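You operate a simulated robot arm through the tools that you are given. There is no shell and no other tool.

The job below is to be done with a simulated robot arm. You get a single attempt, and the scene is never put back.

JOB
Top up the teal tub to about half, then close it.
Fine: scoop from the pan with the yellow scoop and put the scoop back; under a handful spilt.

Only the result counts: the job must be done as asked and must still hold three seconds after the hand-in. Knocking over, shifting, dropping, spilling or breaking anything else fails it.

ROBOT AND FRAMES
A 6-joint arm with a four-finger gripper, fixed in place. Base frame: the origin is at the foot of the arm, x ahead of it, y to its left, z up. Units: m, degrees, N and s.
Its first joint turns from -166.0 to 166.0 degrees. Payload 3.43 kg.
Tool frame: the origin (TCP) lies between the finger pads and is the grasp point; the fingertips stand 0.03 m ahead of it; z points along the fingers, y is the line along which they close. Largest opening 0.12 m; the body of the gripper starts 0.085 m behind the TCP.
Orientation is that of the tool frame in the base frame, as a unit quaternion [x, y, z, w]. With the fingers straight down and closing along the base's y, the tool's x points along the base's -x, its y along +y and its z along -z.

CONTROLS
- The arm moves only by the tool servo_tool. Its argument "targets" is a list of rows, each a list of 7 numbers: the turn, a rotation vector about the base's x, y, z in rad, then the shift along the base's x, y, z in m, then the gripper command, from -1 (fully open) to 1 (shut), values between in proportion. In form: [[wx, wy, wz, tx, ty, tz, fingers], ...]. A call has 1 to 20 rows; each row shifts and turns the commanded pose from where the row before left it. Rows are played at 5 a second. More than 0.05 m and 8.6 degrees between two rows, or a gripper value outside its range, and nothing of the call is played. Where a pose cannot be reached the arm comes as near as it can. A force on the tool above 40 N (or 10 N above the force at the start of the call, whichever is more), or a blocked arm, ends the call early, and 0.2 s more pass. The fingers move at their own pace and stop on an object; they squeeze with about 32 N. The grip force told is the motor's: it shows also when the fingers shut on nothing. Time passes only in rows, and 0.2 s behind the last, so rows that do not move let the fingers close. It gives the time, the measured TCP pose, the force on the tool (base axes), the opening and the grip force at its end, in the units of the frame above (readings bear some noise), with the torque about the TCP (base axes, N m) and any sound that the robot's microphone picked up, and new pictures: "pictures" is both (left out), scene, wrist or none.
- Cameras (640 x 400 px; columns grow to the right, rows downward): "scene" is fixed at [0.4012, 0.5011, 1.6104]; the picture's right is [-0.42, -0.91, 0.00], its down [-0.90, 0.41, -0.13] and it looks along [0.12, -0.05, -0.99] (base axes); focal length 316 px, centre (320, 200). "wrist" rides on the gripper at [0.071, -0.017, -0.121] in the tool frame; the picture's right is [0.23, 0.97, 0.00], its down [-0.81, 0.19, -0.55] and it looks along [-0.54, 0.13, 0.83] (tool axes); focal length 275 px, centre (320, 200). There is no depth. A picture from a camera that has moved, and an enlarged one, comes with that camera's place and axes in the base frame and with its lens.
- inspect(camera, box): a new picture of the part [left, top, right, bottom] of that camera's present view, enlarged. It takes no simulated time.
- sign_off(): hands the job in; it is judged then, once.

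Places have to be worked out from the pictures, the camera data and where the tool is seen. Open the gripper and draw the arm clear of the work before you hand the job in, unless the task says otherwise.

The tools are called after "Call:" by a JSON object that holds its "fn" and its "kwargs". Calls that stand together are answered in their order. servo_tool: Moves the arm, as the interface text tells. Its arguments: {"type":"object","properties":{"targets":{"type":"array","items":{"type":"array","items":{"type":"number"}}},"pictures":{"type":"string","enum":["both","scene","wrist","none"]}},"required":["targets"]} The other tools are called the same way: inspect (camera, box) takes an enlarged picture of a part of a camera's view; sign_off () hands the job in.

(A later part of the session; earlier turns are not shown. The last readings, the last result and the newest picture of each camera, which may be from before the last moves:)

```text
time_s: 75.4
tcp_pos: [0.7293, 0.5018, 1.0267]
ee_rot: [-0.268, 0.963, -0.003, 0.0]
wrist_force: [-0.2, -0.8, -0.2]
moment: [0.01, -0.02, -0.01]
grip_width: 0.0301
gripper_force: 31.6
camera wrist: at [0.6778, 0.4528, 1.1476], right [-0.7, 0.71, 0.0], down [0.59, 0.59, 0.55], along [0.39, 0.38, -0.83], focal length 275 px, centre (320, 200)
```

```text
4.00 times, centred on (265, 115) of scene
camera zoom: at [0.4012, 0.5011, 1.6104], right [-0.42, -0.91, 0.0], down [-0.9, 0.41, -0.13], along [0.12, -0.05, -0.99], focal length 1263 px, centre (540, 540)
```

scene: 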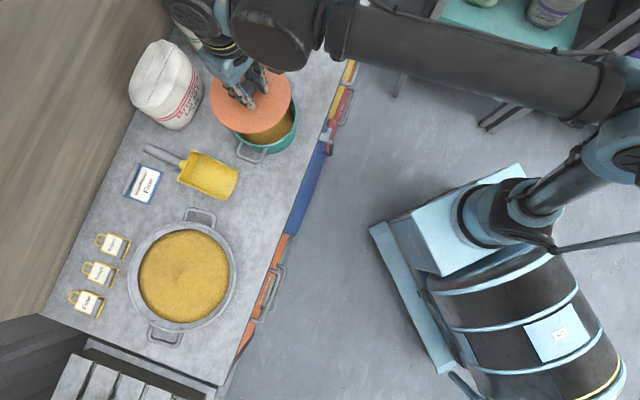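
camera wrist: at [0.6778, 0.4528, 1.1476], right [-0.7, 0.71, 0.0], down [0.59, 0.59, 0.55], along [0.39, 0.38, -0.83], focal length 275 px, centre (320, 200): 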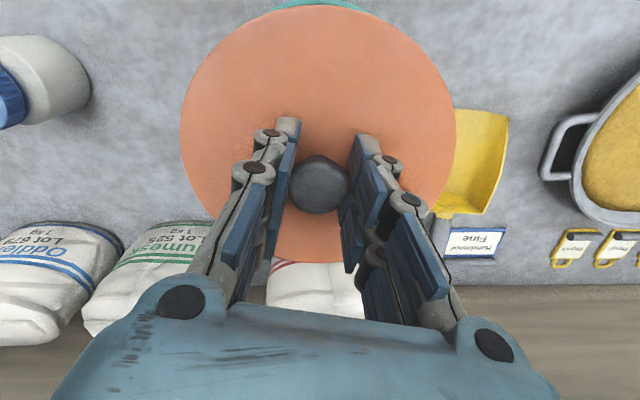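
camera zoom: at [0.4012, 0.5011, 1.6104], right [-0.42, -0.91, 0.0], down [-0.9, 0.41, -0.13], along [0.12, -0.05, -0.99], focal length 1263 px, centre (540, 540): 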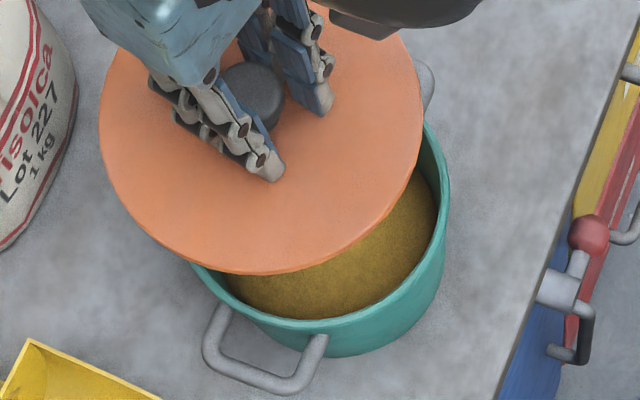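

I'll lower to just above the rim and check the alignment from the scene camera.

Call:
{"fn": "servo_tool", "kwargs": {"targets": [[0, 0, 0, 0.001, -0.0006, -0.03, 1], [0, 0, 0, 0, 0, -0.025, 1], [0, 0, 0, 0, 0, -0.015, 1], [0, 0, 0, 0, 0, 0, 1]]}}

Call:
{"fn": "inspect", "kwargs": {"camera": "scene", "box": [215, 65, 315, 165]}}

```text
time_s: 76.4
tcp_pos: [0.7309, 0.5023, 0.958]
ee_rot: [-0.269, 0.963, -0.002, 0.0]
wrist_force: [0.4, -0.9, -0.4]
moment: [0.03, -0.03, -0.04]
grip_width: 0.03
gripper_force: 32.4
camera wrist: at [0.6789, 0.452, 1.0774], right [-0.7, 0.71, 0.0], down [0.59, 0.59, 0.55], along [0.39, 0.38, -0.83], focal length 275 px, centre (320, 200)
```

scene: 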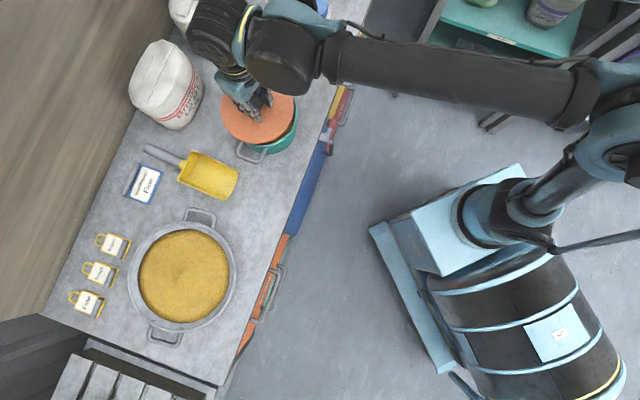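
wrist: 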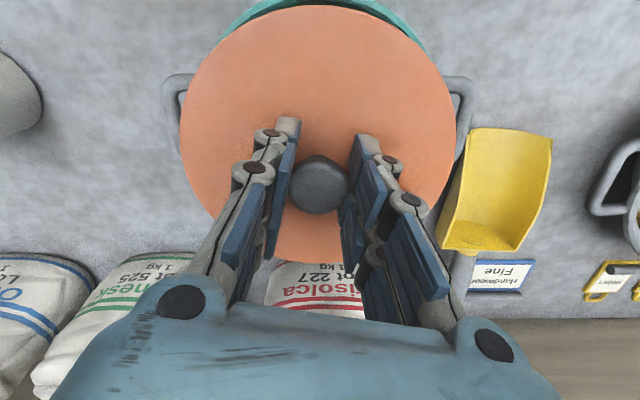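

```text
4.00 times, centred on (265, 115) of scene
camera zoom: at [0.4012, 0.5011, 1.6104], right [-0.42, -0.91, 0.0], down [-0.9, 0.41, -0.13], along [0.12, -0.05, -0.99], focal length 1263 px, centre (540, 540)
```

zoom: 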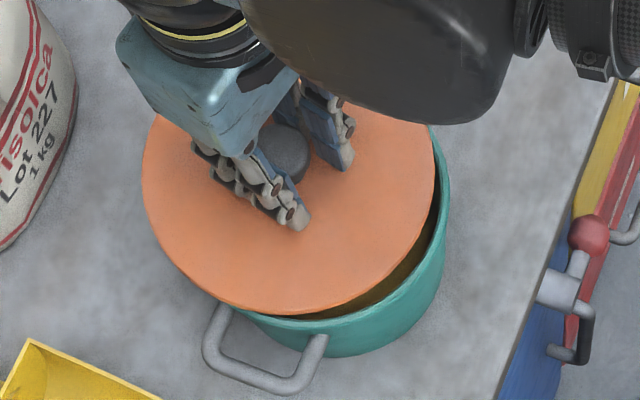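

Lid and rim comparisons in both views put the pot centre about 3 mm toward −y of the lid. I'll correct that and lower gently to contact.

Call:
{"fn": "servo_tool", "kwargs": {"targets": [[0, 0, 0, -0.0006, -0.0033, -0.005, 1], [0, 0, 0, 0, 0, -0.006, 1], [0, 0, 0, 0, 0, -0.004, 1], [0, 0, 0, 0, 0, 0, 1]]}}

Call:
{"fn": "inspect", "kwargs": {"camera": "scene", "box": [215, 65, 315, 165]}}

```text
time_s: 77.4
tcp_pos: [0.7303, 0.4979, 0.9429]
ee_rot: [-0.27, 0.963, -0.001, 0.0]
wrist_force: [-1.2, -0.8, 22.7]
moment: [0.42, -0.75, -0.03]
grip_width: 0.0303
gripper_force: 32.1
camera wrist: at [0.6776, 0.4482, 1.0634], right [-0.7, 0.71, 0.0], down [0.59, 0.59, 0.55], along [0.4, 0.39, -0.83], focal length 275 px, centre (320, 200)
```

scene: 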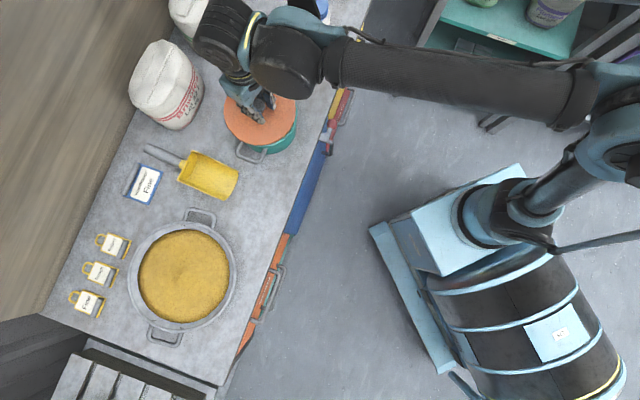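
wrist: 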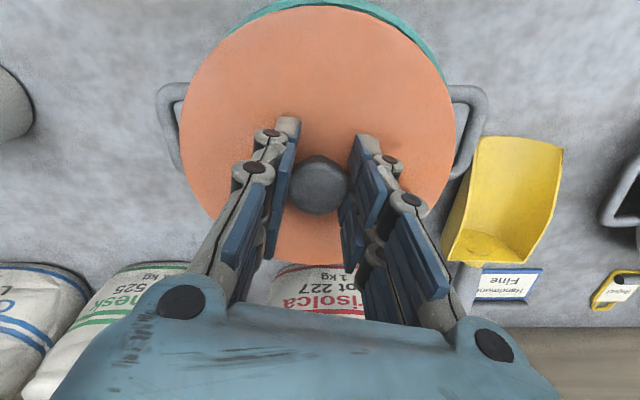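

```text
4.00 times, centred on (265, 115) of scene
camera zoom: at [0.4012, 0.5011, 1.6104], right [-0.42, -0.91, 0.0], down [-0.9, 0.41, -0.13], along [0.12, -0.05, -0.99], focal length 1263 px, centre (540, 540)
```

zoom: 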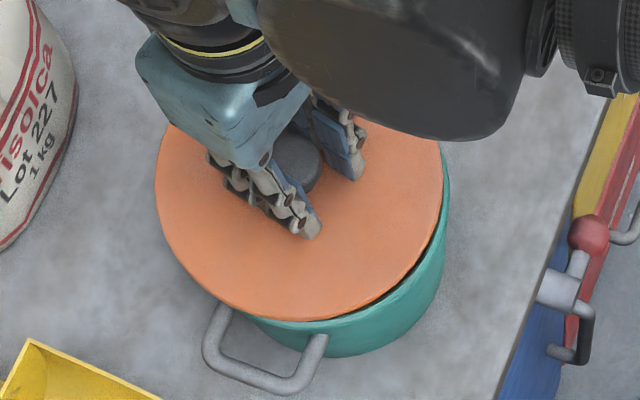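

The contact moment shows the lid touching on its outer side only, and the rim shows on the inner side. I'll lift 3 mm, shift about 3 mm inward and lower again.

Call:
{"fn": "servo_tool", "kwargs": {"targets": [[0, 0, 0, 0, 0, 0.004, 1], [0, 0, 0, -0.0028, -0.0018, 0, 1], [0, 0, 0, 0, 0, -0.003, 1], [0, 0, 0, 0, 0, -0.002, 1], [0, 0, 0, 0, 0, 0, 1]], "pictures": "wrist"}}

```text
time_s: 78.6
tcp_pos: [0.7266, 0.4971, 0.9425]
ee_rot: [-0.269, 0.963, -0.002, 0.0]
wrist_force: [-1.5, -2.1, 7.3]
moment: [0.41, -0.17, -0.06]
grip_width: 0.0305
gripper_force: 32.0
camera wrist: at [0.6756, 0.4476, 1.0632], right [-0.7, 0.71, 0.0], down [0.59, 0.59, 0.55], along [0.39, 0.38, -0.83], focal length 275 px, centre (320, 200)
```

wrist: 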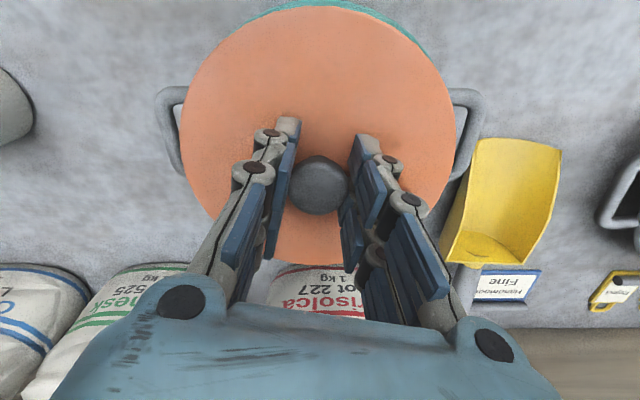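

Lighter contact now, touching on the +y side. I'll nudge about 1.5 mm toward −y and press on slowly.

Call:
{"fn": "servo_tool", "kwargs": {"targets": [[0, 0, 0, -0.0007, -0.0016, 0, 1], [0, 0, 0, 0, 0, -0.002, 1], [0, 0, 0, 0, 0, -0.002, 1], [0, 0, 0, 0, 0, 0, 1]], "pictures": "wrist"}}

```text
time_s: 79.6
tcp_pos: [0.7255, 0.4948, 0.9408]
ee_rot: [-0.269, 0.963, -0.001, 0.0]
wrist_force: [-1.2, 5.9, 40.1]
moment: [0.36, -0.24, 0.05]
grip_width: 0.0303
gripper_force: 32.5
camera wrist: at [0.6742, 0.4454, 1.0598], right [-0.7, 0.71, 0.0], down [0.59, 0.59, 0.55], along [0.4, 0.39, -0.83], focal length 275 px, centre (320, 200)
```

wrist: 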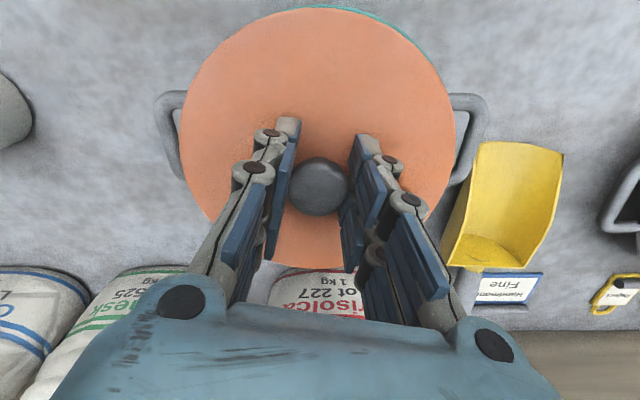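

The reaction is now 40 N and nearly central, with the knob about 8 mm above its originally seated height. The lid is aligned on the rim and needs to be pressed home, so I'll press in small steps.

Call:
{"fn": "servo_tool", "kwargs": {"targets": [[0, 0, 0, 0, 0, -0.0007, 1], [0, 0, 0, 0, 0, 0, 1]], "pictures": "none"}}

```text
time_s: 80.2
tcp_pos: [0.7154, 0.4949, 0.9461]
ee_rot: [-0.269, 0.963, -0.003, 0.006]
wrist_force: [1.5, 0.5, -2.4]
moment: [-0.03, 0.19, 0.01]
grip_width: 0.0305
gripper_force: 31.6
stopped in row 2: the force on the tool passed its limit at 51 N (the readings are from after the stop); the commanded pose is now the measured one
```

The force limit tripped at 51 N and the arm recoiled about 1 cm. I'll look at where the lid and pot are now.

Call:
{"fn": "servo_tool", "kwargs": {"targets": [[0, 0, 0, 0, 0, 0.01, 1], [0, 0, 0, 0, 0, 0, 1]]}}

Call:
{"fn": "inspect", "kwargs": {"camera": "scene", "box": [215, 65, 315, 165]}}

```text
time_s: 80.8
tcp_pos: [0.7156, 0.4938, 0.957]
ee_rot: [-0.269, 0.963, -0.003, 0.005]
wrist_force: [-0.3, -0.1, -1.7]
moment: [-0.03, 0.01, 0.01]
grip_width: 0.0303
gripper_force: 32.1
camera wrist: at [0.6622, 0.4452, 1.0774], right [-0.7, 0.71, -0.01], down [0.59, 0.59, 0.56], along [0.4, 0.39, -0.83], focal length 275 px, centre (320, 200)
```

scene: 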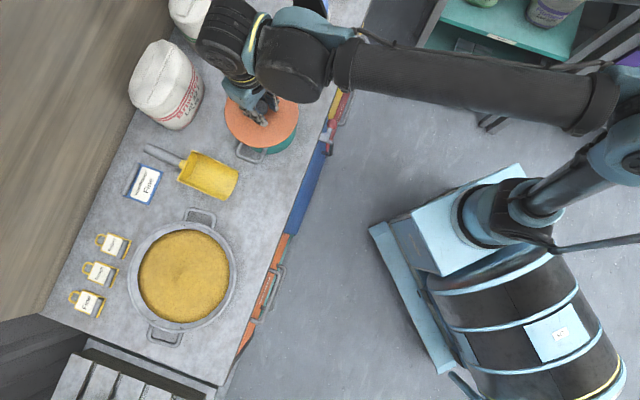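
wrist: 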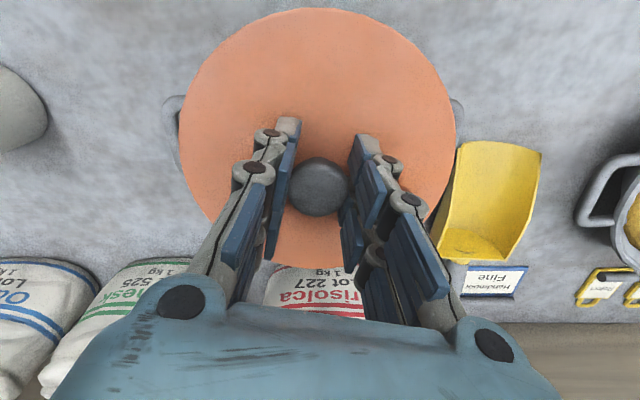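

```text
4.00 times, centred on (265, 115) of scene
camera zoom: at [0.4012, 0.5011, 1.6104], right [-0.42, -0.91, 0.0], down [-0.9, 0.41, -0.13], along [0.12, -0.05, -0.99], focal length 1263 px, centre (540, 540)
```

zoom: 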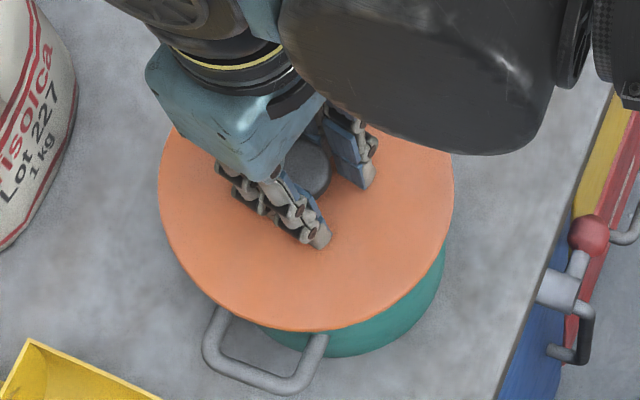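

The pot itself hasn't moved. Cross-checking handles and rim from both cameras gives a pot centre nearer (0.730, 0.501), so my last corrections went the wrong way, and the contact moments were probably from slight tilt. I'll re-level, go there and lower gently.

Call:
{"fn": "servo_tool", "kwargs": {"targets": [[0.003, 0.0112, 0, 0.0072, 0.0035, 0.003, 1], [0, 0, 0, 0.0072, 0.0035, 0, 1], [0, 0, 0, 0, 0, 0, 1]]}}

Call:
{"fn": "inspect", "kwargs": {"camera": "wrist", "box": [130, 0, 510, 240]}}

Call:
{"fn": "inspect", "kwargs": {"camera": "scene", "box": [225, 75, 305, 165]}}

```text
time_s: 81.6
tcp_pos: [0.7307, 0.5014, 0.9588]
ee_rot: [-0.269, 0.963, 0.0, 0.001]
wrist_force: [0.0, 0.0, -1.1]
moment: [0.02, -0.01, -0.03]
grip_width: 0.0304
gripper_force: 32.2
camera wrist: at [0.6785, 0.4517, 1.0797], right [-0.7, 0.71, 0.0], down [0.59, 0.58, 0.55], along [0.4, 0.39, -0.83], focal length 275 px, centre (320, 200)
```

scene: 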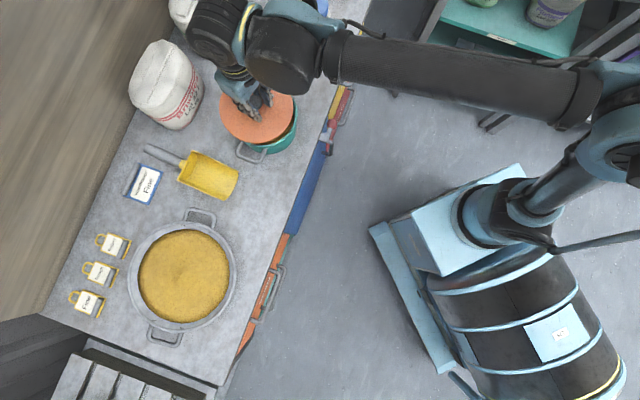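
wrist: 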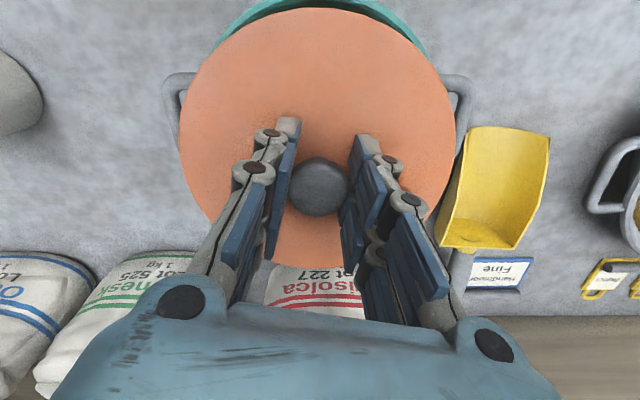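

```text
1.67 times, centred on (320, 120) of wrist
camera zoom: at [0.6785, 0.4517, 1.0797], right [-0.7, 0.71, 0.0], down [0.59, 0.58, 0.55], along [0.4, 0.39, -0.83], focal length 459 px, centre (320, 333)
```

zoom: 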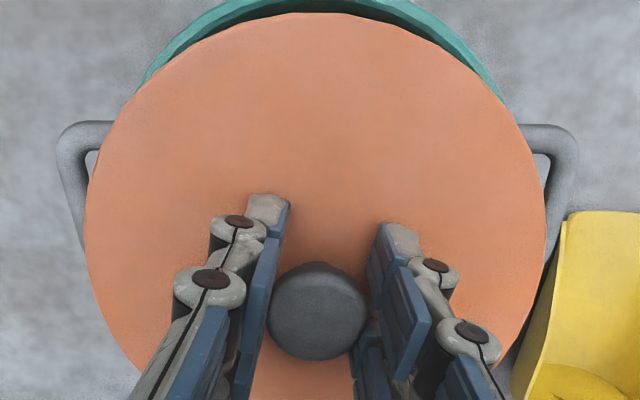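

```text
4.44 times, centred on (265, 120) of scene
camera zoom: at [0.4012, 0.5011, 1.6104], right [-0.42, -0.91, 0.0], down [-0.9, 0.41, -0.13], along [0.12, -0.05, -0.99], focal length 1403 px, centre (564, 556)
```

zoom: 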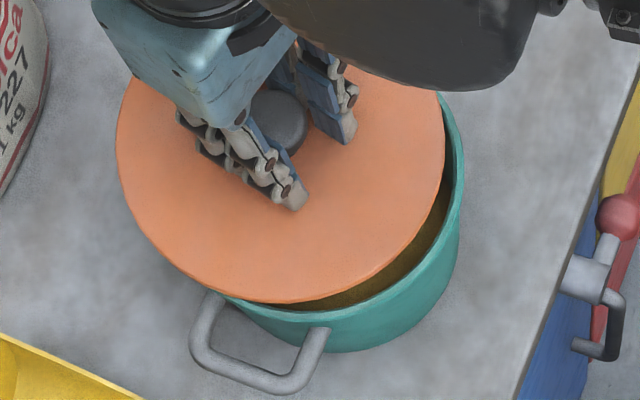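

Measured against handle positions in the wrist view when the lid was originally seated, the lid should sit about 7 mm further inward, near (0.7258, 0.4966). I'll go there and touch down lightly.

Call:
{"fn": "servo_tool", "kwargs": {"targets": [[0, 0, 0, -0.0025, -0.0024, -0.006, 1], [0, 0, 0, -0.0024, -0.0024, -0.006, 1], [0, 0, 0, 0, 0, -0.0035, 1], [0, 0, 0, 0, 0, -0.001, 1], [0, 0, 0, 0, 0, 0, 1]]}}

Call:
{"fn": "inspect", "kwargs": {"camera": "wrist", "box": [130, 0, 510, 240]}}

Call:
{"fn": "inspect", "kwargs": {"camera": "scene", "box": [225, 75, 305, 165]}}

```text
time_s: 82.8
tcp_pos: [0.7247, 0.4974, 0.9435]
ee_rot: [-0.269, 0.963, 0.001, 0.001]
wrist_force: [0.2, 0.2, -1.0]
moment: [-0.01, 0.01, 0.01]
grip_width: 0.0302
gripper_force: 31.9
camera wrist: at [0.6728, 0.448, 1.0633], right [-0.7, 0.71, 0.0], down [0.59, 0.58, 0.55], along [0.4, 0.39, -0.83], focal length 275 px, centre (320, 200)
```

scene: 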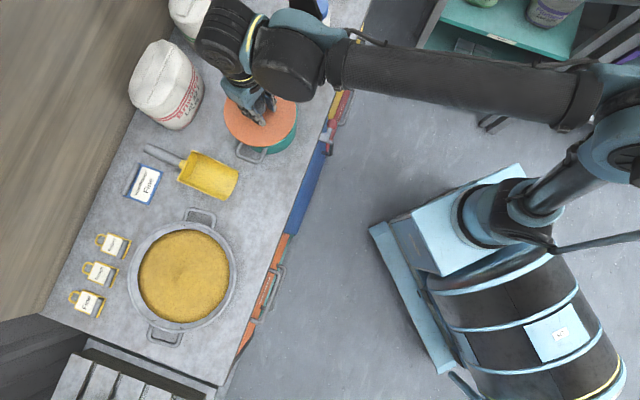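
wrist: 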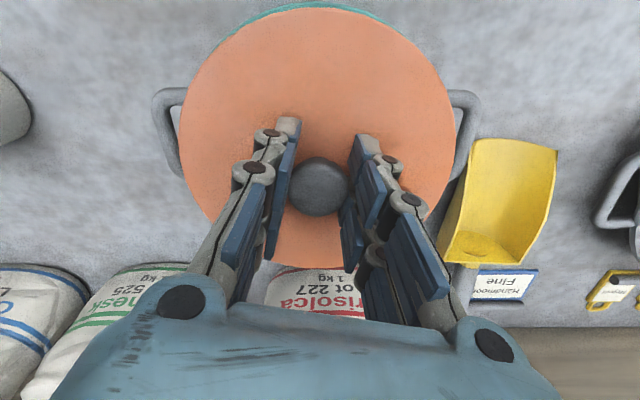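

```text
1.67 times, centred on (320, 120) of wrist
camera zoom: at [0.6728, 0.448, 1.0633], right [-0.7, 0.71, 0.0], down [0.59, 0.58, 0.55], along [0.4, 0.39, -0.83], focal length 459 px, centre (320, 333)
```

zoom: 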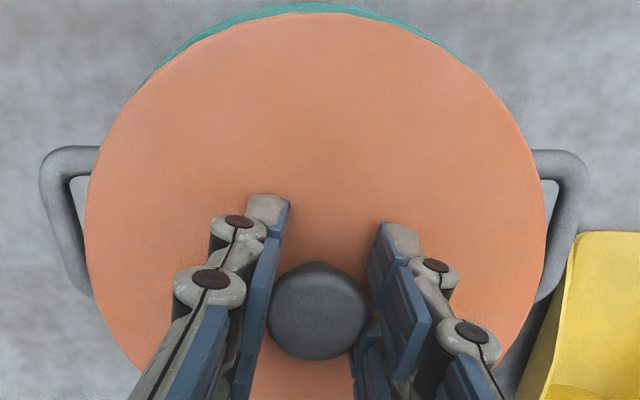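

```text
4.44 times, centred on (265, 120) of scene
camera zoom: at [0.4012, 0.5011, 1.6104], right [-0.42, -0.91, 0.0], down [-0.9, 0.41, -0.13], along [0.12, -0.05, -0.99], focal length 1403 px, centre (564, 556)
```

zoom: 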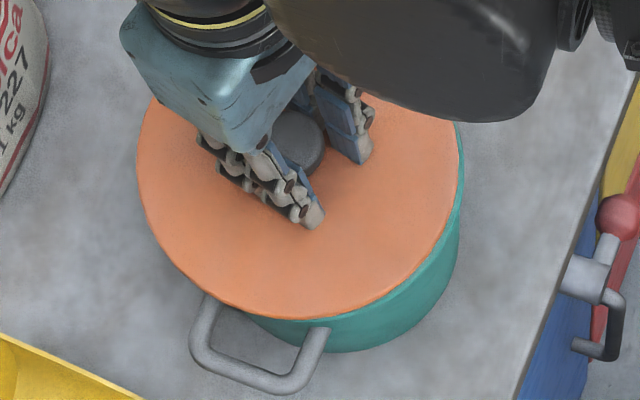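

The handle position now matches the originally seated reference and nothing is touching yet. I'll lower in sub-millimetre steps.

Call:
{"fn": "servo_tool", "kwargs": {"targets": [[0, 0, 0, 0, 0, -0.0008, 1], [0, 0, 0, 0, 0, -0.0007, 1], [0, 0, 0, 0, 0, 0, 1]], "pictures": "none"}}

```text
time_s: 83.6
tcp_pos: [0.7247, 0.4964, 0.9425]
ee_rot: [-0.269, 0.963, 0.0, 0.0]
wrist_force: [0.7, -0.1, -0.3]
moment: [0.0, -0.01, 0.02]
grip_width: 0.0305
gripper_force: 32.4
```

Call:
{"fn": "servo_tool", "kwargs": {"targets": [[0, 0, 0, 0, 0, -0.0008, 1], [0, 0, 0, 0, 0, -0.0008, 1], [0, 0, 0, 0, 0, 0, 1]], "pictures": "none"}}

```text
time_s: 84.4
tcp_pos: [0.7249, 0.497, 0.9411]
ee_rot: [-0.269, 0.963, 0.001, 0.001]
wrist_force: [-0.4, 0.2, 0.0]
moment: [0.0, -0.03, -0.01]
grip_width: 0.0301
gripper_force: 31.7
```

No contact at 0.941, which is below the previous contact height, so the lid is entering the rim. I'll continue down.

Call:
{"fn": "servo_tool", "kwargs": {"targets": [[0, 0, 0, 0, 0, -0.001, 1], [0, 0, 0, 0, 0, -0.001, 1], [0, 0, 0, 0, 0, -0.001, 1], [0, 0, 0, 0, 0, 0, 1]], "pictures": "none"}}

```text
time_s: 85.4
tcp_pos: [0.7253, 0.497, 0.9397]
ee_rot: [-0.269, 0.963, 0.0, 0.001]
wrist_force: [1.3, 0.6, 24.6]
moment: [0.58, 0.09, 0.02]
grip_width: 0.0303
gripper_force: 31.9
```

Contact now comes 2 mm lower (24 N), biased toward +y, so it's on the lead-in. I'll nudge 1 mm toward −y and press again.

Call:
{"fn": "servo_tool", "kwargs": {"targets": [[0, 0, 0, 0, 0, 0.0015, 1], [0, 0, 0, 0, -0.001, 0, 1], [0, 0, 0, 0, 0, -0.001, 1], [0, 0, 0, 0, 0, 0, 1]], "pictures": "none"}}

```text
time_s: 86.3
tcp_pos: [0.7153, 0.4977, 0.9465]
ee_rot: [-0.269, 0.963, -0.001, 0.007]
wrist_force: [3.2, 0.9, -2.1]
moment: [-0.1, 0.22, 0.01]
grip_width: 0.0301
gripper_force: 31.7
stopped in row 4: the force on the tool passed its limit at 41 N (the readings are from after the stop); the commanded pose is now the measured one
```

The limit tripped again with a recoil. I'll raise clear of the rim and check the pot hasn't been dragged.

Call:
{"fn": "servo_tool", "kwargs": {"targets": [[0, 0.0125, 0, 0, 0, 0.008, 1], [0, 0, 0, 0, 0, 0.004, 1], [0, 0, 0, 0.0095, -0.0007, 0, 1], [0, 0, 0, 0, 0, 0, 1]]}}

Call:
{"fn": "inspect", "kwargs": {"camera": "wrist", "box": [130, 0, 510, 240]}}

Call:
{"fn": "inspect", "kwargs": {"camera": "scene", "box": [225, 75, 305, 165]}}

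```text
time_s: 87.3
tcp_pos: [0.7244, 0.4963, 0.9588]
ee_rot: [-0.269, 0.963, 0.0, 0.002]
wrist_force: [-0.6, 0.8, -0.1]
moment: [0.03, 0.0, 0.05]
grip_width: 0.0304
gripper_force: 31.8
camera wrist: at [0.6718, 0.4457, 1.0793], right [-0.7, 0.71, 0.0], down [0.59, 0.58, 0.55], along [0.4, 0.39, -0.83], focal length 275 px, centre (320, 200)
```

scene: 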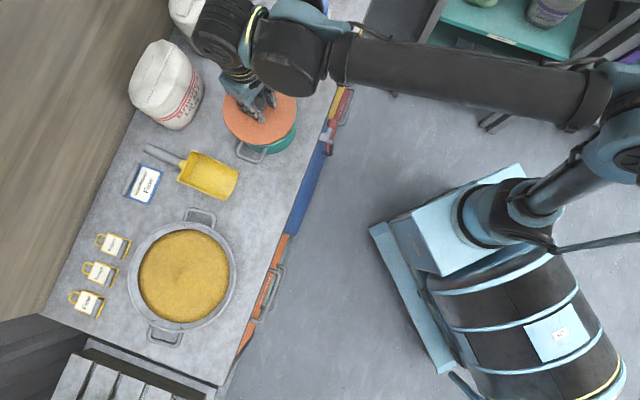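
wrist: 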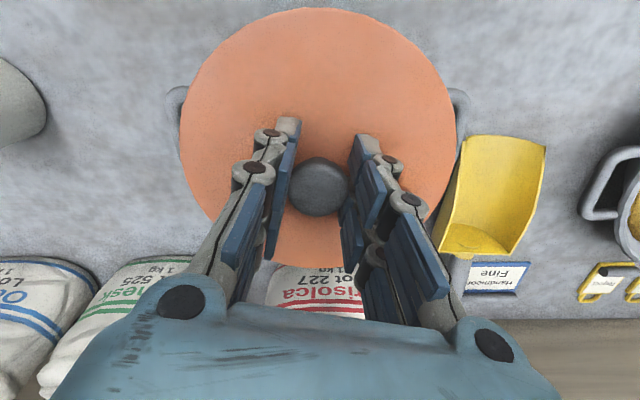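

```text
1.67 times, centred on (320, 120) of wrist
camera zoom: at [0.6718, 0.4457, 1.0793], right [-0.7, 0.71, 0.0], down [0.59, 0.58, 0.55], along [0.4, 0.39, -0.83], focal length 459 px, centre (320, 333)
```

zoom: 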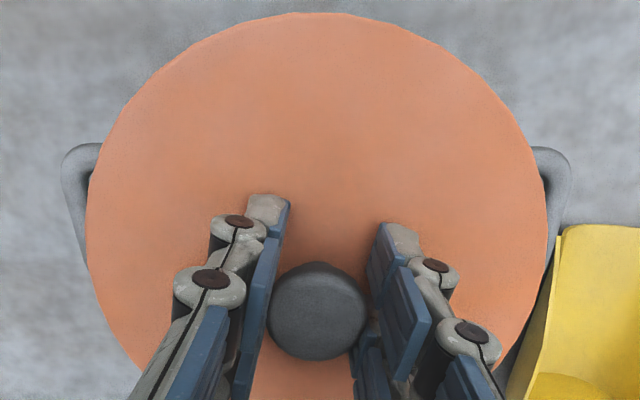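

```text
4.44 times, centred on (265, 120) of scene
camera zoom: at [0.4012, 0.5011, 1.6104], right [-0.42, -0.91, 0.0], down [-0.9, 0.41, -0.13], along [0.12, -0.05, -0.99], focal length 1403 px, centre (564, 556)
```

zoom: 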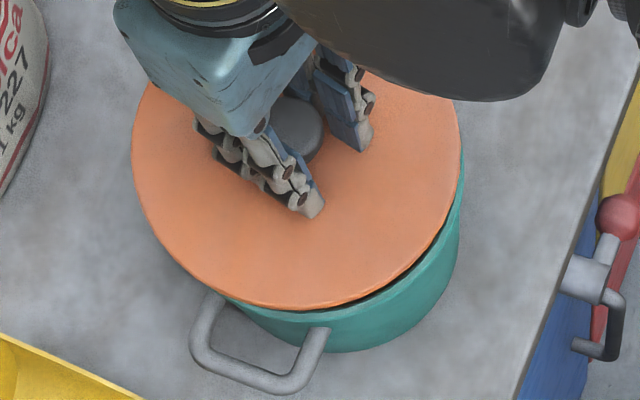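

The pot is unmoved. I'll set the lid lightly on the lead-in at the best-aligned spot (≈0.725, 0.498), release it so it can self-centre, then press from above on the knob.

Call:
{"fn": "servo_tool", "kwargs": {"targets": [[0, 0, 0, 0.0008, 0.0012, -0.008, 1], [0, 0, 0, 0, 0, -0.006, 1], [0, 0, 0, 0, 0, -0.002, 1], [0, 0, 0, 0, 0, -0.001, 1], [0, 0, 0, 0, 0, 0, 1]], "pictures": "none"}}

```text
time_s: 88.5
tcp_pos: [0.7251, 0.4985, 0.9418]
ee_rot: [-0.268, 0.963, 0.001, 0.001]
wrist_force: [-0.3, -0.2, -1.1]
moment: [0.0, 0.0, 0.0]
grip_width: 0.0304
gripper_force: 31.5
```

Call:
{"fn": "servo_tool", "kwargs": {"targets": [[0, 0, 0, 0, 0, -0.001, 1], [0, 0, 0, 0, 0, -0.0007, 1], [0, 0, 0, 0, 0, 0, 1]], "pictures": "none"}}

```text
time_s: 89.3
tcp_pos: [0.7243, 0.4978, 0.94]
ee_rot: [-0.269, 0.963, 0.0, 0.001]
wrist_force: [0.5, 0.2, 3.0]
moment: [0.31, -0.04, 0.02]
grip_width: 0.0301
gripper_force: 31.6
```

Light contact at 0.940. I'll release the lid here, back off upward and look.

Call:
{"fn": "servo_tool", "kwargs": {"targets": [[0, 0, 0, 0, 0, 0.0003, 0.8], [0, 0, 0, 0, 0, 0, 0.4], [0, 0, 0, 0, 0, 0, 0], [0, 0, 0, 0, 0, 0, 0], [0, 0, 0, 0, 0, 0.02, 0], [0, 0, 0, 0, 0, 0.03, 0], [0, 0, 0, 0, 0, 0.03, 0], [0, 0, 0, 0, 0, 0, 0]]}}

Call:
{"fn": "inspect", "kwargs": {"camera": "wrist", "box": [180, 0, 460, 220]}}

Call:
{"fn": "inspect", "kwargs": {"camera": "scene", "box": [225, 75, 305, 165]}}

```text
time_s: 91.1
tcp_pos: [0.7254, 0.5002, 1.0212]
ee_rot: [-0.269, 0.963, 0.001, 0.001]
wrist_force: [0.1, -0.6, -0.5]
moment: [-0.03, 0.05, 0.02]
grip_width: 0.06
gripper_force: 0.1
camera wrist: at [0.6736, 0.4498, 1.1411], right [-0.7, 0.71, 0.0], down [0.59, 0.58, 0.55], along [0.4, 0.39, -0.83], focal length 275 px, centre (320, 200)
```

scene: 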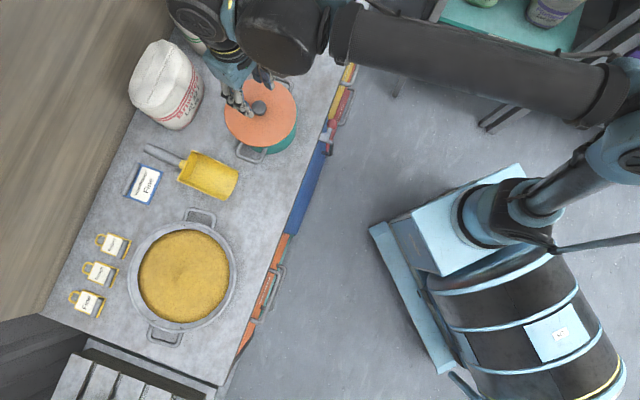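
wrist: 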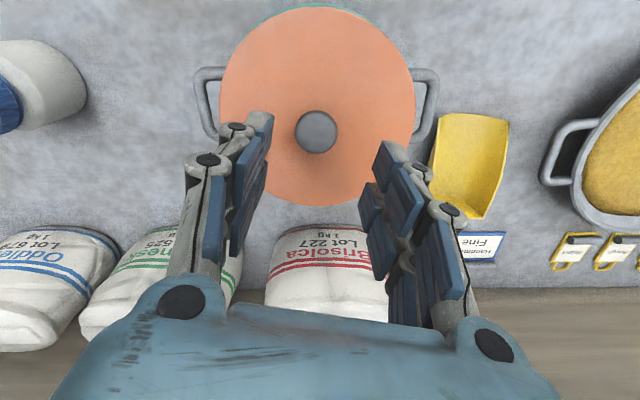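

```text
1.82 times, centred on (320, 110) of wrist
camera zoom: at [0.6736, 0.4498, 1.1411], right [-0.7, 0.71, 0.0], down [0.59, 0.58, 0.55], along [0.4, 0.39, -0.83], focal length 500 px, centre (320, 364)
```

zoom: 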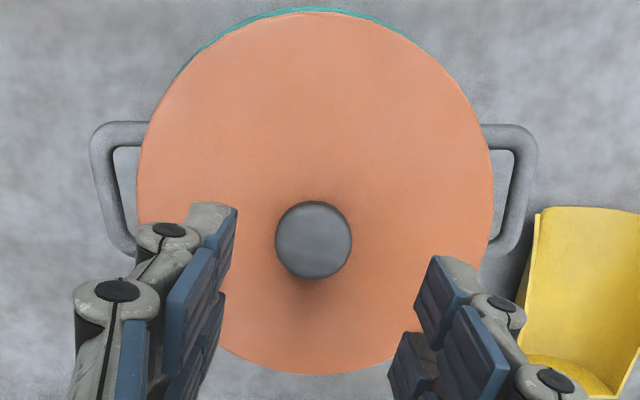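

```text
4.44 times, centred on (265, 120) of scene
camera zoom: at [0.4012, 0.5011, 1.6104], right [-0.42, -0.91, 0.0], down [-0.9, 0.41, -0.13], along [0.12, -0.05, -0.99], focal length 1403 px, centre (564, 556)
```

zoom: 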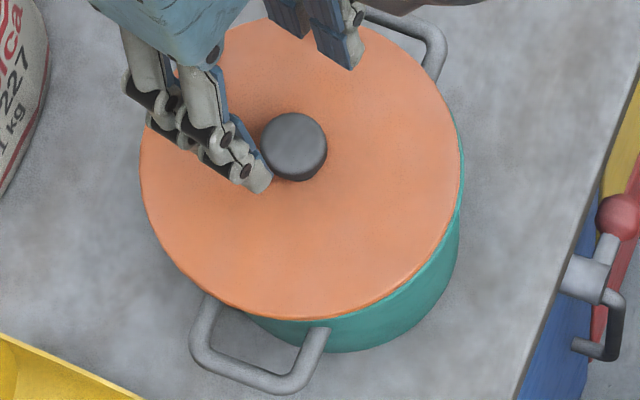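

The lid rests on the rim with a thin teal sliver showing on the inner-left. I'll close the fingers, centre them over the knob and press down gently from above.

Call:
{"fn": "servo_tool", "kwargs": {"targets": [[0, 0, 0, 0.0012, -0.0026, 0, 1], [0, 0, 0, 0, 0, 0, 1], [0, 0, 0, 0, 0, 0, 1], [0, 0, 0, 0, 0, -0.02, 1], [0, 0, 0, 0, 0, -0.015, 1], [0, 0, 0, 0, 0, -0.008, 1], [0, 0, 0, 0, 0, 0, 1]]}}

```text
time_s: 92.7
tcp_pos: [0.725, 0.4972, 0.9784]
ee_rot: [-0.269, 0.963, 0.0, 0.0]
wrist_force: [0.1, 0.0, 0.2]
moment: [0.0, 0.01, 0.01]
grip_width: 0.0003
gripper_force: 32.0
camera wrist: at [0.6742, 0.4464, 1.0983], right [-0.7, 0.71, 0.0], down [0.59, 0.58, 0.55], along [0.4, 0.39, -0.83], focal length 275 px, centre (320, 200)
```

scene: 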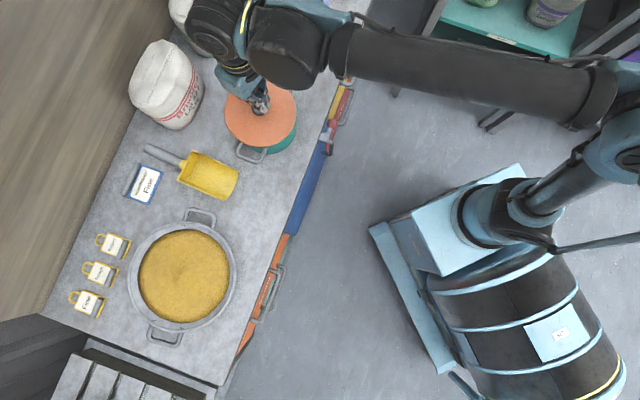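
wrist: 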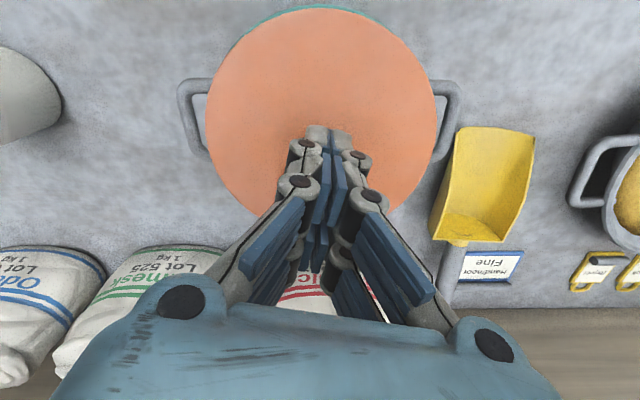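

Call:
{"fn": "servo_tool", "kwargs": {"targets": [[0, 0, 0, 0, 0, -0.003, 1], [0, 0, 0, 0, 0, -0.002, 1], [0, 0, 0, 0, 0, -0.002, 1], [0, 0, 0, 0, 0, 0, 1]], "pictures": "none"}}

```text
time_s: 93.7
tcp_pos: [0.7254, 0.4955, 0.9707]
ee_rot: [-0.27, 0.963, 0.001, 0.0]
wrist_force: [0.6, 0.7, -0.2]
moment: [0.02, 0.03, 0.01]
grip_width: 0.0
gripper_force: 32.4
```

Call:
{"fn": "servo_tool", "kwargs": {"targets": [[0, 0, 0, 0, 0, -0.0015, 1], [0, 0, 0, 0, 0, -0.0015, 1], [0, 0, 0, 0, 0, 0, 1]], "pictures": "none"}}

```text
time_s: 94.5
tcp_pos: [0.7266, 0.4957, 0.9671]
ee_rot: [-0.269, 0.963, 0.0, 0.001]
wrist_force: [-1.2, 0.2, 0.0]
moment: [-0.03, 0.04, -0.01]
grip_width: 0.0001
gripper_force: 31.4
```

Call:
{"fn": "servo_tool", "kwargs": {"targets": [[0, 0, 0, 0, 0, -0.0015, 1], [0, 0, 0, 0, 0, -0.0015, 1], [0, 0, 0, 0, 0, 0, 1]], "pictures": "none"}}

```text
time_s: 95.3
tcp_pos: [0.7256, 0.4947, 0.9654]
ee_rot: [-0.269, 0.963, 0.0, 0.001]
wrist_force: [-0.2, -0.1, 0.3]
moment: [-0.03, -0.01, -0.01]
grip_width: 0.0003
gripper_force: 31.9
```

Call:
{"fn": "servo_tool", "kwargs": {"targets": [[0, 0, 0, 0.0005, 0.001, -0.0015, 1], [0, 0, 0, 0, 0, -0.0015, 1], [0, 0, 0, 0, 0, 0, 1]], "pictures": "wrist"}}

```text
time_s: 96.1
tcp_pos: [0.727, 0.4952, 0.9625]
ee_rot: [-0.269, 0.963, 0.0, 0.001]
wrist_force: [1.4, 0.1, 1.3]
moment: [0.07, -0.04, -0.01]
grip_width: 0.0
gripper_force: 31.8
camera wrist: at [0.6747, 0.4456, 1.0827], right [-0.7, 0.71, 0.0], down [0.59, 0.58, 0.55], along [0.4, 0.39, -0.83], focal length 275 px, centre (320, 200)
```

wrist: 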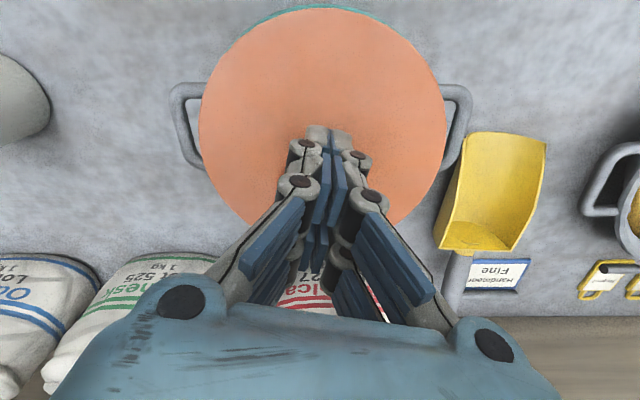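

Contact begins at a TCP height implying a knob top of ≈0.9325, which is the originally seated height, so the lid may have dropped in on release. I'll press gently to make sure it snaps home.

Call:
{"fn": "servo_tool", "kwargs": {"targets": [[0, 0, 0, 0, 0, -0.0008, 1], [0, 0, 0, 0, 0, 0, 1]], "pictures": "none"}}

```text
time_s: 96.7
tcp_pos: [0.7262, 0.4967, 0.9628]
ee_rot: [-0.269, 0.963, 0.0, 0.002]
wrist_force: [6.8, 1.9, 19.3]
moment: [0.26, -0.48, -0.06]
grip_width: 0.006
gripper_force: 32.1
```

The fingers are wedging slightly on the knob (opening 6 mm). I'll back off and look at how the lid sits rather than press blindly.

Call:
{"fn": "servo_tool", "kwargs": {"targets": [[0, 0, 0, 0, 0, 0.01, 1], [0, 0, 0, 0, 0, 0.03, 1], [0, 0, 0, 0, 0, 0.03, 1], [0, 0, 0, -0.02, -0.02, 0.03, 1], [0, 0, 0, -0.02, -0.02, 0.02, 1], [0, 0, 0, 0, 0, 0, 1]]}}

Call:
{"fn": "inspect", "kwargs": {"camera": "wrist", "box": [200, 20, 440, 190]}}

Call:
{"fn": "inspect", "kwargs": {"camera": "scene", "box": [225, 75, 305, 165]}}

```text
time_s: 98.1
tcp_pos: [0.6862, 0.457, 1.0808]
ee_rot: [-0.269, 0.963, 0.0, 0.001]
wrist_force: [0.1, 0.0, -0.3]
moment: [-0.03, 0.04, -0.02]
grip_width: 0.0
gripper_force: 32.3
camera wrist: at [0.6339, 0.4065, 1.2014], right [-0.7, 0.71, 0.0], down [0.59, 0.58, 0.55], along [0.4, 0.39, -0.83], focal length 275 px, centre (320, 200)
```

scene: 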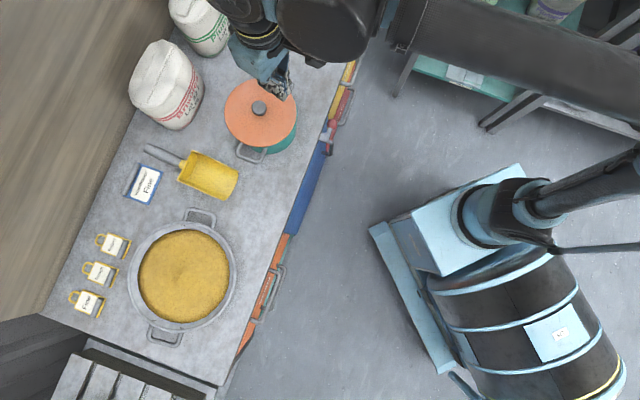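
wrist: 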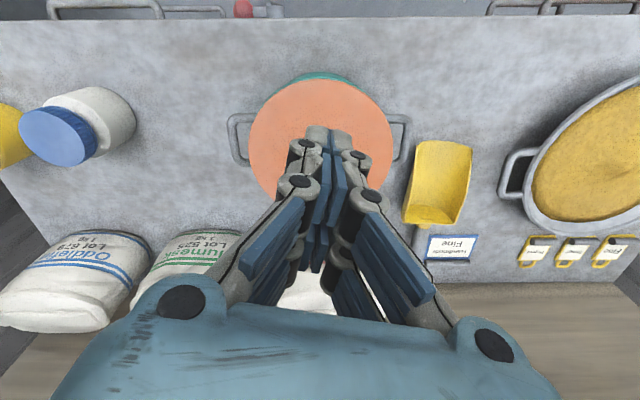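

```text
2.35 times, centred on (320, 105) of wrist
camera zoom: at [0.6339, 0.4065, 1.2014], right [-0.7, 0.71, 0.0], down [0.59, 0.58, 0.55], along [0.4, 0.39, -0.83], focal length 648 px, centre (320, 424)
```

zoom: 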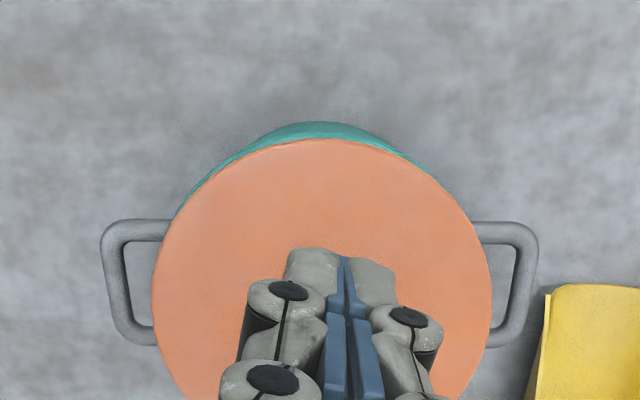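

```text
4.44 times, centred on (265, 120) of scene
camera zoom: at [0.4012, 0.5011, 1.6104], right [-0.42, -0.91, 0.0], down [-0.9, 0.41, -0.13], along [0.12, -0.05, -0.99], focal length 1403 px, centre (564, 556)
```

zoom: 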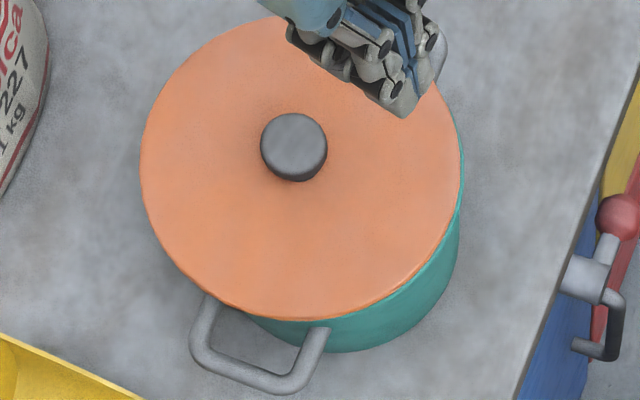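

The lid is still about 1 cm high, and both views suggest it needs roughly 2 mm toward −y. I'll regrip the knob and adjust.

Call:
{"fn": "servo_tool", "kwargs": {"targets": [[0, 0, 0, 0.02, 0.02, 0, 0], [0, 0, 0, 0.02, 0.021, 0, 0], [0, 0, 0, 0, 0, -0.04, 0], [0, 0, 0, 0, 0, -0.04, 0], [0, 0, 0, 0, 0, -0.03, 0], [0, 0, 0, 0, 0, -0.025, 0], [0, 0, 0, 0, 0, -0.005, 0], [0, 0, 0, 0, 0, 0, 0]], "pictures": "wrist"}}

Call:
{"fn": "inspect", "kwargs": {"camera": "wrist", "box": [130, 0, 510, 240]}}

```text
time_s: 99.9
tcp_pos: [0.7272, 0.4974, 0.9417]
ee_rot: [-0.269, 0.963, 0.0, 0.001]
wrist_force: [-0.3, -0.3, 0.5]
moment: [0.0, 0.01, 0.01]
grip_width: 0.0601
gripper_force: 0.0
camera wrist: at [0.6746, 0.4479, 1.0615], right [-0.7, 0.71, 0.0], down [0.59, 0.58, 0.55], along [0.4, 0.39, -0.83], focal length 275 px, centre (320, 200)
```

wrist: 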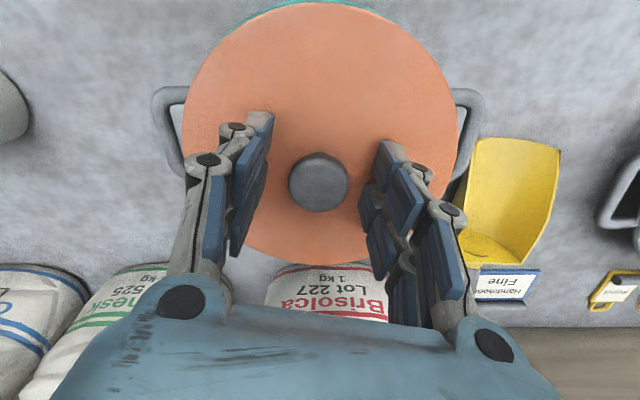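

```text
1.67 times, centred on (320, 120) of wrist
camera zoom: at [0.6746, 0.4479, 1.0615], right [-0.7, 0.71, 0.0], down [0.59, 0.58, 0.55], along [0.4, 0.39, -0.83], focal length 459 px, centre (320, 333)
```

zoom: 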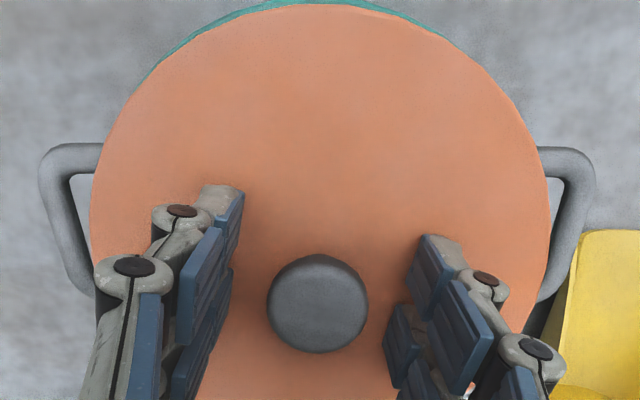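

The lid sits tilted with its inner (−x, −y) side dropped in, so it's still slightly too far outward and +y. I'll regrip, lift a few mm, shift to about (0.7251, 0.4957) and lower lightly again.

Call:
{"fn": "servo_tool", "kwargs": {"targets": [[0, 0, 0, -0.0015, -0.0015, 0, 0], [0, 0, 0, 0, 0, 0, 0.3], [0, 0, 0, 0, 0, 0, 0.7], [0, 0, 0, 0, 0, 0, 1], [0, 0, 0, 0, 0, 0.003, 1], [0, 0, 0, 0, 0, 0.002, 1], [0, 0, 0, 0, 0, 0, 1]], "pictures": "wrist"}}

```text
time_s: 101.5
tcp_pos: [0.7233, 0.4967, 0.946]
ee_rot: [-0.269, 0.963, 0.0, 0.001]
wrist_force: [0.7, -0.4, -0.9]
moment: [-0.01, -0.01, 0.0]
grip_width: 0.0307
gripper_force: 31.9
camera wrist: at [0.6726, 0.4461, 1.0662], right [-0.7, 0.71, 0.0], down [0.59, 0.58, 0.55], along [0.4, 0.39, -0.83], focal length 275 px, centre (320, 200)
```

wrist: 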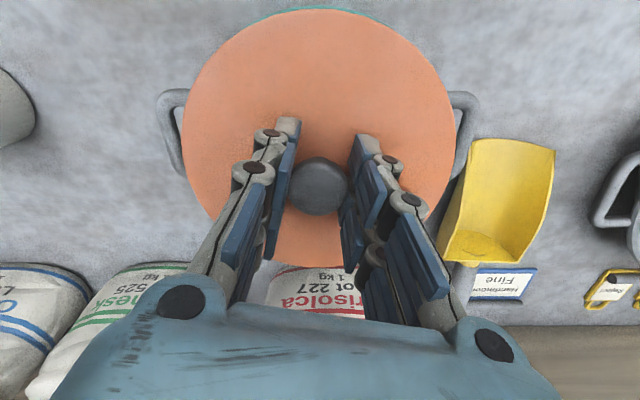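

Call:
{"fn": "servo_tool", "kwargs": {"targets": [[0, 0, 0, 0, 0, -0.002, 1], [0, 0, 0, 0, 0, -0.002, 1], [0, 0, 0, 0, 0, -0.001, 1], [0, 0, 0, 0, 0, 0, 1]], "pictures": "none"}}

```text
time_s: 102.5
tcp_pos: [0.7253, 0.4946, 0.9411]
ee_rot: [-0.269, 0.963, 0.001, 0.001]
wrist_force: [-2.5, 0.5, 9.1]
moment: [0.19, 0.02, 0.06]
grip_width: 0.0306
gripper_force: 32.1
```

A light 9 N contact with a sideways push toward −x suggests the opening lies slightly that way. I'll slide 1 mm toward −x under this light pressure.

Call:
{"fn": "servo_tool", "kwargs": {"targets": [[0, 0, 0, -0.001, 0.0003, 0, 1], [0, 0, 0, 0, 0, 0, 1]], "pictures": "none"}}

```text
time_s: 103.1
tcp_pos: [0.7247, 0.4955, 0.9413]
ee_rot: [-0.27, 0.963, 0.001, 0.001]
wrist_force: [0.0, -0.5, 2.5]
moment: [0.2, -0.06, -0.07]
grip_width: 0.0303
gripper_force: 32.2
```

The force dropped, so that's the right direction. I'll continue another millimetre and lower slightly.

Call:
{"fn": "servo_tool", "kwargs": {"targets": [[0, 0, 0, -0.001, 0.0002, 0, 1], [0, 0, 0, 0, 0, -0.0007, 1], [0, 0, 0, 0, 0, 0, 1]], "pictures": "none"}}

```text
time_s: 103.9
tcp_pos: [0.7214, 0.4961, 0.9405]
ee_rot: [-0.269, 0.963, 0.001, 0.001]
wrist_force: [4.2, 3.0, 15.7]
moment: [0.22, -0.09, 0.03]
grip_width: 0.0306
gripper_force: 32.1
```

Now the sideways reaction reverses (+x, +y), so that was a slight overshoot. I'll step back half of it with a small +y, and re-read.

Call:
{"fn": "servo_tool", "kwargs": {"targets": [[0, 0, 0, 0.0005, 0.0005, 0, 1], [0, 0, 0, 0, 0, 0, 1]], "pictures": "none"}}

```text
time_s: 104.5
tcp_pos: [0.7212, 0.4952, 0.9405]
ee_rot: [-0.269, 0.963, 0.0, 0.001]
wrist_force: [0.8, 4.2, 21.5]
moment: [0.19, 0.07, 0.03]
grip_width: 0.0307
gripper_force: 31.7
```

Call:
{"fn": "servo_tool", "kwargs": {"targets": [[0, 0, 0, 0, 0.0008, 0, 1], [0, 0, 0, 0, 0, 0, 1]], "pictures": "none"}}

```text
time_s: 105.1
tcp_pos: [0.7225, 0.4954, 0.9409]
ee_rot: [-0.27, 0.963, 0.001, 0.001]
wrist_force: [3.9, -7.2, 31.1]
moment: [-0.02, -0.04, -0.08]
grip_width: 0.0302
gripper_force: 32.5
```

The force rises with +y and falls toward −x/−y, so I'll follow that gradient: back off 1 mm upward, move about 2 mm toward −y, and re-touch.

Call:
{"fn": "servo_tool", "kwargs": {"targets": [[0, 0, 0, 0, 0, 0.001, 1], [0, 0, 0, -0.0005, -0.0023, 0, 1], [0, 0, 0, 0, 0, -0.001, 1], [0, 0, 0, 0, 0, 0, 1]], "pictures": "none"}}

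```text
time_s: 106.1
tcp_pos: [0.7219, 0.4941, 0.9412]
ee_rot: [-0.269, 0.963, 0.0, 0.001]
wrist_force: [-1.5, 0.7, 1.9]
moment: [-0.2, 0.13, -0.05]
grip_width: 0.0306
gripper_force: 31.9
```

The contact has moved to the opposite (−x, −y) side, so the centre lies between. I'll step back ~0.6 mm and lower slowly.

Call:
{"fn": "servo_tool", "kwargs": {"targets": [[0, 0, 0, 0.0004, 0.0005, 0.0005, 1], [0, 0, 0, 0, 0, -0.001, 1], [0, 0, 0, 0, 0, 0, 1]], "pictures": "none"}}

```text
time_s: 106.9
tcp_pos: [0.7234, 0.4955, 0.9388]
ee_rot: [-0.268, 0.963, 0.0, 0.001]
wrist_force: [-1.3, -2.3, 4.4]
moment: [-0.16, 0.19, -0.02]
grip_width: 0.0305
gripper_force: 32.3
```

Call:
{"fn": "servo_tool", "kwargs": {"targets": [[0, 0, 0, 0.0004, 0.0003, 0, 1], [0, 0, 0, 0, 0, -0.001, 1], [0, 0, 0, 0, 0, 0, 1]], "pictures": "none"}}

```text
time_s: 107.7
tcp_pos: [0.7241, 0.4958, 0.9367]
ee_rot: [-0.269, 0.963, 0.0, 0.001]
wrist_force: [-1.3, 0.7, 2.1]
moment: [-0.09, 0.16, -0.04]
grip_width: 0.0304
gripper_force: 32.1
```

It's sliding in: z is down to 0.9367 with only 2 N. I'll continue with the same small corrections.

Call:
{"fn": "servo_tool", "kwargs": {"targets": [[0, 0, 0, 0.0004, 0.0002, 0, 1], [0, 0, 0, 0, 0, -0.001, 1], [0, 0, 0, 0, 0, 0, 1]], "pictures": "none"}}

```text
time_s: 108.5
tcp_pos: [0.7233, 0.497, 0.9384]
ee_rot: [-0.269, 0.963, 0.0, 0.001]
wrist_force: [0.3, -0.9, 1.2]
moment: [-0.02, 0.05, 0.02]
grip_width: 0.0306
gripper_force: 31.4
```

Call:
{"fn": "servo_tool", "kwargs": {"targets": [[0, 0, 0, 0, 0, -0.001, 1], [0, 0, 0, 0, 0, -0.001, 1], [0, 0, 0, 0, 0, 0, 1]], "pictures": "none"}}

```text
time_s: 109.3
tcp_pos: [0.7244, 0.4953, 0.9363]
ee_rot: [-0.269, 0.963, 0.0, 0.002]
wrist_force: [11.3, 6.0, 30.9]
moment: [0.19, -0.4, 0.0]
grip_width: 0.0303
gripper_force: 31.8
```

The sideways reaction now points clearly toward (+x, +y), from the wall or chamfer. I'll follow it by ~0.8 mm.

Call:
{"fn": "servo_tool", "kwargs": {"targets": [[0, 0, 0, 0.0007, 0.0004, 0, 1], [0, 0, 0, 0, 0, 0, 1]], "pictures": "none"}}

```text
time_s: 109.9
tcp_pos: [0.7232, 0.4961, 0.9363]
ee_rot: [-0.269, 0.963, 0.0, 0.002]
wrist_force: [8.9, -0.3, 36.4]
moment: [0.11, -0.39, -0.01]
grip_width: 0.0303
gripper_force: 31.8
```

Call:
{"fn": "servo_tool", "kwargs": {"targets": [[0, 0, 0, 0.0007, 0, 0.0004, 1], [0, 0, 0, 0, 0, 0, 1]], "pictures": "none"}}

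```text
time_s: 110.5
tcp_pos: [0.7234, 0.4964, 0.9347]
ee_rot: [-0.269, 0.963, 0.0, 0.001]
wrist_force: [-6.0, -8.1, 23.0]
moment: [-0.14, 0.15, -0.04]
grip_width: 0.0305
gripper_force: 31.9
```

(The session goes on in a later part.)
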